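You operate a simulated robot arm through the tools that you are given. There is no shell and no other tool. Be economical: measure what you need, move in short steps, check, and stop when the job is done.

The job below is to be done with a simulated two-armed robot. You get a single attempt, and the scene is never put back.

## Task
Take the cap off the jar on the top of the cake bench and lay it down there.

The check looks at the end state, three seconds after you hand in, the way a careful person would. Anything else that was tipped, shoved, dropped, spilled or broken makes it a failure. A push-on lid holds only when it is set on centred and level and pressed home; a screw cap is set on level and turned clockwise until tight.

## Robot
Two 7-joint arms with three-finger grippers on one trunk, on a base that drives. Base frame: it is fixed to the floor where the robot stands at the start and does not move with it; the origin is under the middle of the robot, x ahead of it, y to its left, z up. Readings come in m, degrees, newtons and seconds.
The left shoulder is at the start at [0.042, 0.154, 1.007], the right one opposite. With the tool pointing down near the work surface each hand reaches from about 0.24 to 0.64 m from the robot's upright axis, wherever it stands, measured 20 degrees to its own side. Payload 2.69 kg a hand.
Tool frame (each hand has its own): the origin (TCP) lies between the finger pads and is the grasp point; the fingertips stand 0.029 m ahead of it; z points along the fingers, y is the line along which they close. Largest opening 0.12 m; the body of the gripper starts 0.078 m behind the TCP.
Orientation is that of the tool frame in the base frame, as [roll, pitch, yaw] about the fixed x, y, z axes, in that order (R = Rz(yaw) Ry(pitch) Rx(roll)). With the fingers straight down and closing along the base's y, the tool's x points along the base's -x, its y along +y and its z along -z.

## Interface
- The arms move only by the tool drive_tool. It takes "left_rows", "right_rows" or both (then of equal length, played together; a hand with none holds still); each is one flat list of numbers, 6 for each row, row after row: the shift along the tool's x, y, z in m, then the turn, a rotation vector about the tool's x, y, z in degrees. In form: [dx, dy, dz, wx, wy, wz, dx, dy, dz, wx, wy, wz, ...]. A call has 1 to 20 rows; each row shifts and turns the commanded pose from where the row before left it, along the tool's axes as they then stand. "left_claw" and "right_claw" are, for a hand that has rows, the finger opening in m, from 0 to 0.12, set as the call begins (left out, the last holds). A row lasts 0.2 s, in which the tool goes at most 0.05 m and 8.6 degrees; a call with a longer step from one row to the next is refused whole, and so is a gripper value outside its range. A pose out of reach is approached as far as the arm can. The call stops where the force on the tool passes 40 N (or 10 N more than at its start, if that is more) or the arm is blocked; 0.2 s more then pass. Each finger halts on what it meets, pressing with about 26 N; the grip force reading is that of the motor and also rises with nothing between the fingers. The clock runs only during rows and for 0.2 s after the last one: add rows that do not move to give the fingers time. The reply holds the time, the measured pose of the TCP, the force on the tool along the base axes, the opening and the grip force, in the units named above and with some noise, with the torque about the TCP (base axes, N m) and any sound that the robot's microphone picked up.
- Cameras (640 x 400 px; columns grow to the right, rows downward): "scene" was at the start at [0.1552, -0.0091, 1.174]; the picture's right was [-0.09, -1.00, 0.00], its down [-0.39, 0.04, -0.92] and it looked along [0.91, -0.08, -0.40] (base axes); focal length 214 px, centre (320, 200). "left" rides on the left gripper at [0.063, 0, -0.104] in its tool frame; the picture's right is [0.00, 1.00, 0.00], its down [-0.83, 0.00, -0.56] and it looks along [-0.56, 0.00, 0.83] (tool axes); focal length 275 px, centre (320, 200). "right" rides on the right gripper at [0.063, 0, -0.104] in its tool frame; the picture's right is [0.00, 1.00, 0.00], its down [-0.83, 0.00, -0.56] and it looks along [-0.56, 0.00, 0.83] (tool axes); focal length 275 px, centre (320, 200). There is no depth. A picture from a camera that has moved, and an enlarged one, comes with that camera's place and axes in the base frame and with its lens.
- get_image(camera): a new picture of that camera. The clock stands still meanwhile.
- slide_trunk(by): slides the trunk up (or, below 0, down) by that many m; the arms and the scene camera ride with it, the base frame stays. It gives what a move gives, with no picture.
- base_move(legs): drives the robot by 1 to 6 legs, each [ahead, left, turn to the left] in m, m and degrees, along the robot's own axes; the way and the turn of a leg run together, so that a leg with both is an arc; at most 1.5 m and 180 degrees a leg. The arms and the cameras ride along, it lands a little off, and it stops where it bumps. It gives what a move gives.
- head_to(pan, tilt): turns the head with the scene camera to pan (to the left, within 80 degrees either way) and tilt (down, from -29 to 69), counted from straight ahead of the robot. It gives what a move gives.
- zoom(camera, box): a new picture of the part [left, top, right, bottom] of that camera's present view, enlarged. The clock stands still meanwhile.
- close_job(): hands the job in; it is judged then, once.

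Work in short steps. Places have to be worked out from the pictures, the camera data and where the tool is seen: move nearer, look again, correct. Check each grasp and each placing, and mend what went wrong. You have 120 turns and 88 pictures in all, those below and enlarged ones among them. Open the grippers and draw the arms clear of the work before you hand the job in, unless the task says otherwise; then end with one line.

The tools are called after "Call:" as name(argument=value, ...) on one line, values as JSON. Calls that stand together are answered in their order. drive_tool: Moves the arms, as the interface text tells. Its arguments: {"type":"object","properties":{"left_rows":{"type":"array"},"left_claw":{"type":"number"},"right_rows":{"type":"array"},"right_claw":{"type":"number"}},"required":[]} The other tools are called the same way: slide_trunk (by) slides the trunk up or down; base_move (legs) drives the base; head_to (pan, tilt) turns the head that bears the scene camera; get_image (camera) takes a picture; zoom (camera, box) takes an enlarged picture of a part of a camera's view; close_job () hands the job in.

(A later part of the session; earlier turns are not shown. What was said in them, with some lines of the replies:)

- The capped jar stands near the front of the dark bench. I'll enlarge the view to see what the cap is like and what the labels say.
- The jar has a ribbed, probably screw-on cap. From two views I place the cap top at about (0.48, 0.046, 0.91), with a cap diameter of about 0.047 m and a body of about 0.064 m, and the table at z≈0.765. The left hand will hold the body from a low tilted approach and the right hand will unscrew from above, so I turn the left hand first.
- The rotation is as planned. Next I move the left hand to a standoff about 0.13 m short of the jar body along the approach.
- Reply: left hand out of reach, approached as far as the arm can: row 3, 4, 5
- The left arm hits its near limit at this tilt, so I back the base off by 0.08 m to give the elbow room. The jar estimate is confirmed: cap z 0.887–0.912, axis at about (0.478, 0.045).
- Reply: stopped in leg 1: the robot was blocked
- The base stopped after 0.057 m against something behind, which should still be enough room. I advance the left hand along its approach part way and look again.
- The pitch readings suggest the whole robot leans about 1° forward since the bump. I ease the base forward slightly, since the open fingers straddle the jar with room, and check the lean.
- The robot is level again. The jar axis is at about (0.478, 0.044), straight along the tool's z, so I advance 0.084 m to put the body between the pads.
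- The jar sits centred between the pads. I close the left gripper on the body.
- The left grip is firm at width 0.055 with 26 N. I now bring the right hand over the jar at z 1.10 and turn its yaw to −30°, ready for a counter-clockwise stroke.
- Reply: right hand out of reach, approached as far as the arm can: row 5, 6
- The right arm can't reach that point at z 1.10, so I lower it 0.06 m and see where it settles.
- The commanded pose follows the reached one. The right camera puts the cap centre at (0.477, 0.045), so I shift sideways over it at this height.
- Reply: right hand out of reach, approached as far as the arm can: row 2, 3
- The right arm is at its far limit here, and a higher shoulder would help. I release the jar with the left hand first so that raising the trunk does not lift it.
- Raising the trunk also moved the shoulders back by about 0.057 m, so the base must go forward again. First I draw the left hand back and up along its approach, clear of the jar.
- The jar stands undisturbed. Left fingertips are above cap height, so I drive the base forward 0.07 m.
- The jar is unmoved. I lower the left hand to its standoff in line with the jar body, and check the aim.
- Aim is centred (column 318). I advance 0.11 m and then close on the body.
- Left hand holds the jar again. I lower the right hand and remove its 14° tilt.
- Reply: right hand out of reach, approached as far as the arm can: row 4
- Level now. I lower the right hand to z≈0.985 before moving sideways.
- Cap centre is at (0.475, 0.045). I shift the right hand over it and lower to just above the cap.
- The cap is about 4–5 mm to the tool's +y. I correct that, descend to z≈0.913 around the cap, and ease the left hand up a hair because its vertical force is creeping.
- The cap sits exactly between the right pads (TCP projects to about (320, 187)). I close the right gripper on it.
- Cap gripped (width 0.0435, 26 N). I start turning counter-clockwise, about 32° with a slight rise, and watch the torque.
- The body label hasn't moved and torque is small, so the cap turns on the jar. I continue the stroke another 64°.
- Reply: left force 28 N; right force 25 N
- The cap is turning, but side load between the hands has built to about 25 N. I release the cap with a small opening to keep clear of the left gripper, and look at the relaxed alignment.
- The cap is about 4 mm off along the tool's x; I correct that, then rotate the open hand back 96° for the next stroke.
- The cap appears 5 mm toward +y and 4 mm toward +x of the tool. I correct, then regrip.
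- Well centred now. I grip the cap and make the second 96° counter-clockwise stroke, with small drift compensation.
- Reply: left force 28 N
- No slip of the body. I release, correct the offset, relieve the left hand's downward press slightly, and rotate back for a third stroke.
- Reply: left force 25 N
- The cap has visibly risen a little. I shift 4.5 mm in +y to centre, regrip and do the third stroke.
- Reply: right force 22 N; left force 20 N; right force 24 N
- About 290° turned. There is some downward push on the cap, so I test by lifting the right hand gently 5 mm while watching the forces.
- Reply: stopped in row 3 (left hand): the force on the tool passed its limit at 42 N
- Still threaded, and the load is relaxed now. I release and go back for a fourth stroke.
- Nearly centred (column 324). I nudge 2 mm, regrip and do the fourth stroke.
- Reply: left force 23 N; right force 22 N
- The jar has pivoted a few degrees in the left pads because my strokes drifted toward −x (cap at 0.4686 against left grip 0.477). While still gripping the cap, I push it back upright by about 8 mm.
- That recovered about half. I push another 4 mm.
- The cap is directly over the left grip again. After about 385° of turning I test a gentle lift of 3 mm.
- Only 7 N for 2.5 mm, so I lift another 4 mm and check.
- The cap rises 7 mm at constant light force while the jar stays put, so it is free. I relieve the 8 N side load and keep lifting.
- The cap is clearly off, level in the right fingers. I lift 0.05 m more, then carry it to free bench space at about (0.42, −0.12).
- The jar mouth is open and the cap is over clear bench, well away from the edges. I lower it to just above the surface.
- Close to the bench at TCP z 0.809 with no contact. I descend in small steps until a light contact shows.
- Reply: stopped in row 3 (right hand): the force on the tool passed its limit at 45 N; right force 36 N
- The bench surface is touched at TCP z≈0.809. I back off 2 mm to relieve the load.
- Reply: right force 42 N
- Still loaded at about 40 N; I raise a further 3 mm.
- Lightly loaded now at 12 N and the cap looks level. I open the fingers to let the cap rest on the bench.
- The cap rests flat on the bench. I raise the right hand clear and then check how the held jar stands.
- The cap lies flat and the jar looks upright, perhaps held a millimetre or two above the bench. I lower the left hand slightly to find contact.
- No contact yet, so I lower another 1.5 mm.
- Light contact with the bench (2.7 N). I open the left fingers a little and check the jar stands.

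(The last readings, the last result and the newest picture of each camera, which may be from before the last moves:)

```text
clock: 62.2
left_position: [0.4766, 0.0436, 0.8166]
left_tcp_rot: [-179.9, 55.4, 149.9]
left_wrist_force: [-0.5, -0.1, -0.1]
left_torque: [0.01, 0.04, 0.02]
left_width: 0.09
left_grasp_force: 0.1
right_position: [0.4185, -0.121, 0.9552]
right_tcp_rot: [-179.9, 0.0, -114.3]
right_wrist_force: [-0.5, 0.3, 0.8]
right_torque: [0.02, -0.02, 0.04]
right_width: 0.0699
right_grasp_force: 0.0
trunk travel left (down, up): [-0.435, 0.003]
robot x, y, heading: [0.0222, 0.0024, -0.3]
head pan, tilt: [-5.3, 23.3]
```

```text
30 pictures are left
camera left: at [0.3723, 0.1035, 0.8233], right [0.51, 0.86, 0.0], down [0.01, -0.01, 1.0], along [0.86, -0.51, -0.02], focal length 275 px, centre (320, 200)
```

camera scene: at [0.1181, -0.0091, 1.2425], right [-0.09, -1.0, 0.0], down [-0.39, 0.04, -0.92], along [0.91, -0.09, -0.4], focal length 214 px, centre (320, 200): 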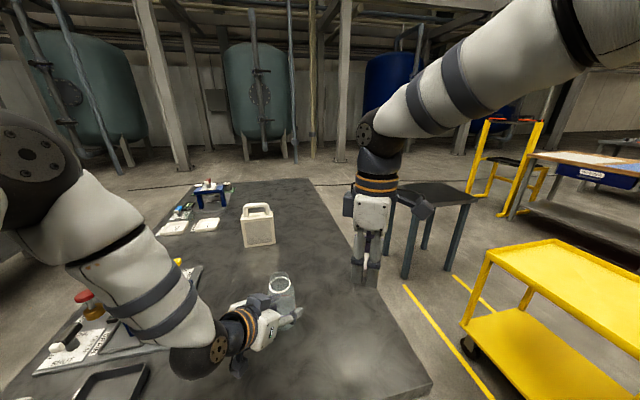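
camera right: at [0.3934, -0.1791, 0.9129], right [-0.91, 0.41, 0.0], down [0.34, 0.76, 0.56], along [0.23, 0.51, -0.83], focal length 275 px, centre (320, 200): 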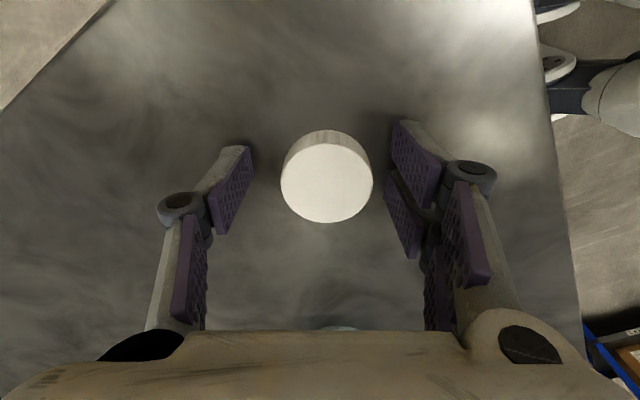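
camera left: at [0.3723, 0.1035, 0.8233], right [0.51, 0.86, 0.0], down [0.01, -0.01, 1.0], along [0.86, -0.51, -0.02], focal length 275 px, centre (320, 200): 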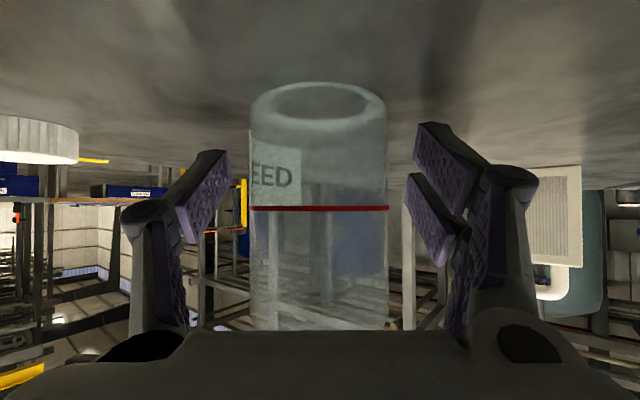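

The jar stands upright on the bench, free of the fingers. I open fully and draw the left hand back along its approach.

Call:
drive_tool(left_rows=[0, 0, 0, 0, 0, 0, 0, 0, -0.025, 0, 0, 0, 0, 0, -0.03, 0, 0, 0, 0, 0, -0.03, 0, 0, 0, 0, 0, -0.03, 0, 0, 0, 0, 0, -0.03, 0, 0, 0], left_claw=0.12)

Call:
get_image(camera="scene")

```text
clock: 63.6
left_position: [0.402, 0.1, 0.8941]
left_tcp_rot: [-180.0, 55.2, 149.8]
left_wrist_force: [1.4, -0.4, -0.4]
left_torque: [-0.01, 0.03, -0.01]
left_width: 0.12
left_grasp_force: 0.0
left hand out of reach, approached as far as the arm can: row 5, 6
right_position: [0.4183, -0.1205, 0.9554]
right_tcp_rot: [-179.8, 0.1, -114.3]
right_wrist_force: [0.9, 0.1, 0.2]
right_torque: [-0.02, 0.01, -0.02]
right_width: 0.0701
right_grasp_force: 0.2
trunk travel left (down, up): [-0.435, 0.003]
robot x, y, heading: [0.0228, 0.0005, -0.0]
head pan, tilt: [-5.3, 23.3]
```

```text
29 pictures are left
camera scene: at [0.1182, -0.0086, 1.2425], right [-0.09, -1.0, 0.0], down [-0.39, 0.04, -0.92], along [0.91, -0.09, -0.4], focal length 214 px, centre (320, 200)
```

scene: 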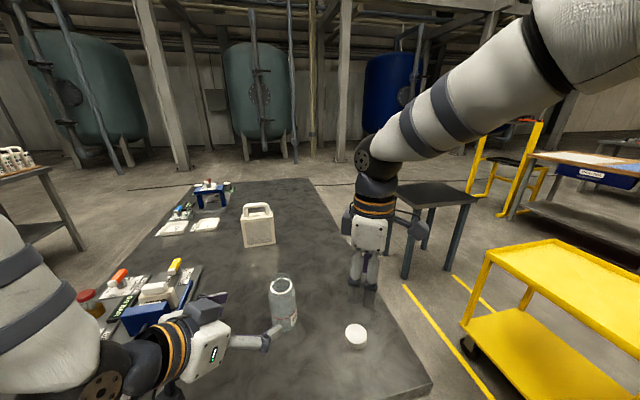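

The hand is clear of the jar. I raise both hands further away from the work.

Call:
drive_tool(left_rows=[-0.0246, 0, -0.0172, 0, 0, 0, -0.0246, 0, -0.0172, 0, 0, 0, -0.0246, 0, -0.0172, 0, 0, 0, -0.0246, 0.01, -0.0172, 0, 0, 0], right_rows=[0, 0, -0.02, 0, 0, 0, 0, 0, -0.02, 0, 0, 0, 0, 0, -0.02, 0, 0, 0, 0, 0, 0, 0, 0, 0])

Call:
get_image(camera="scene")

Call:
zoom(camera="scene", box=[220, 240, 400, 370])

```text
clock: 64.6
left_position: [0.4115, 0.1079, 1.0117]
left_tcp_rot: [-179.5, 55.4, 150.0]
left_wrist_force: [0.5, -0.4, 0.5]
left_torque: [0.01, -0.02, -0.03]
left_width: 0.1198
left_grasp_force: 0.1
left hand out of reach, approached as far as the arm can: row 1
right_position: [0.4196, -0.1204, 1.0192]
right_tcp_rot: [-179.8, 0.0, -114.3]
right_wrist_force: [0.3, -0.4, -0.4]
right_torque: [-0.01, -0.01, -0.01]
right_width: 0.0699
right_grasp_force: 0.1
trunk travel left (down, up): [-0.435, 0.003]
robot x, y, heading: [0.0196, -0.003, 0.1]
head pan, tilt: [-5.3, 23.3]
```

```text
28 pictures are left
camera scene: at [0.1185, -0.0076, 1.2424], right [-0.09, -1.0, 0.0], down [-0.39, 0.04, -0.92], along [0.91, -0.09, -0.4], focal length 214 px, centre (320, 200)
```

scene: 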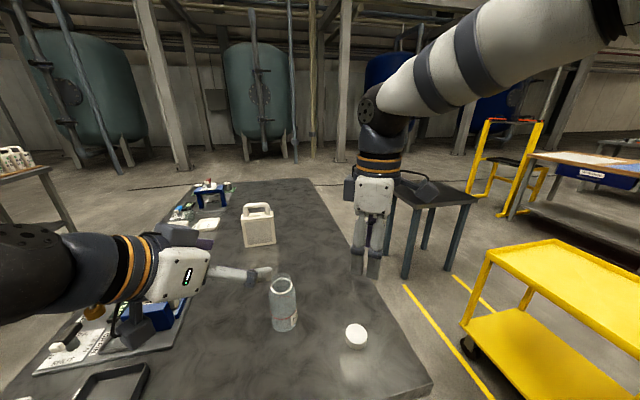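

```text
3.08 times, centred on (310, 305) of scene
camera zoom: at [0.1185, -0.0076, 1.2424], right [-0.09, -1.0, 0.0], down [-0.39, 0.04, -0.92], along [0.91, -0.09, -0.4], focal length 660 px, centre (351, -123)
```

zoom: 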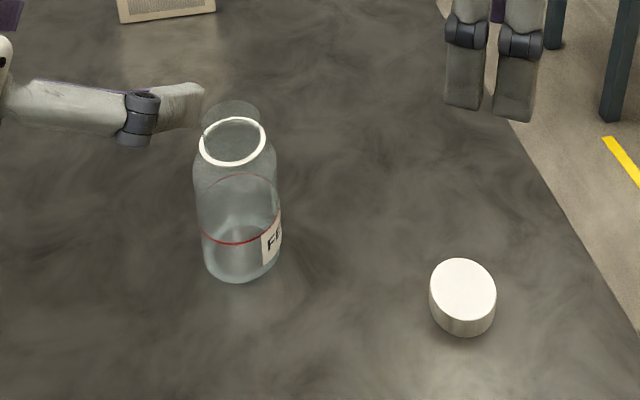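

The jar stands upright and open, the cap lies flat on the bench, and both hands are open and clear, so I hand in.

Call:
close_job()

```text
The job is handed in.
```

I unscrewed the cap and laid it flat on the bench beside the open, upright jar; nothing else on the bench was disturbed, but early on the base bumped something behind the robot that I couldn't see or check.
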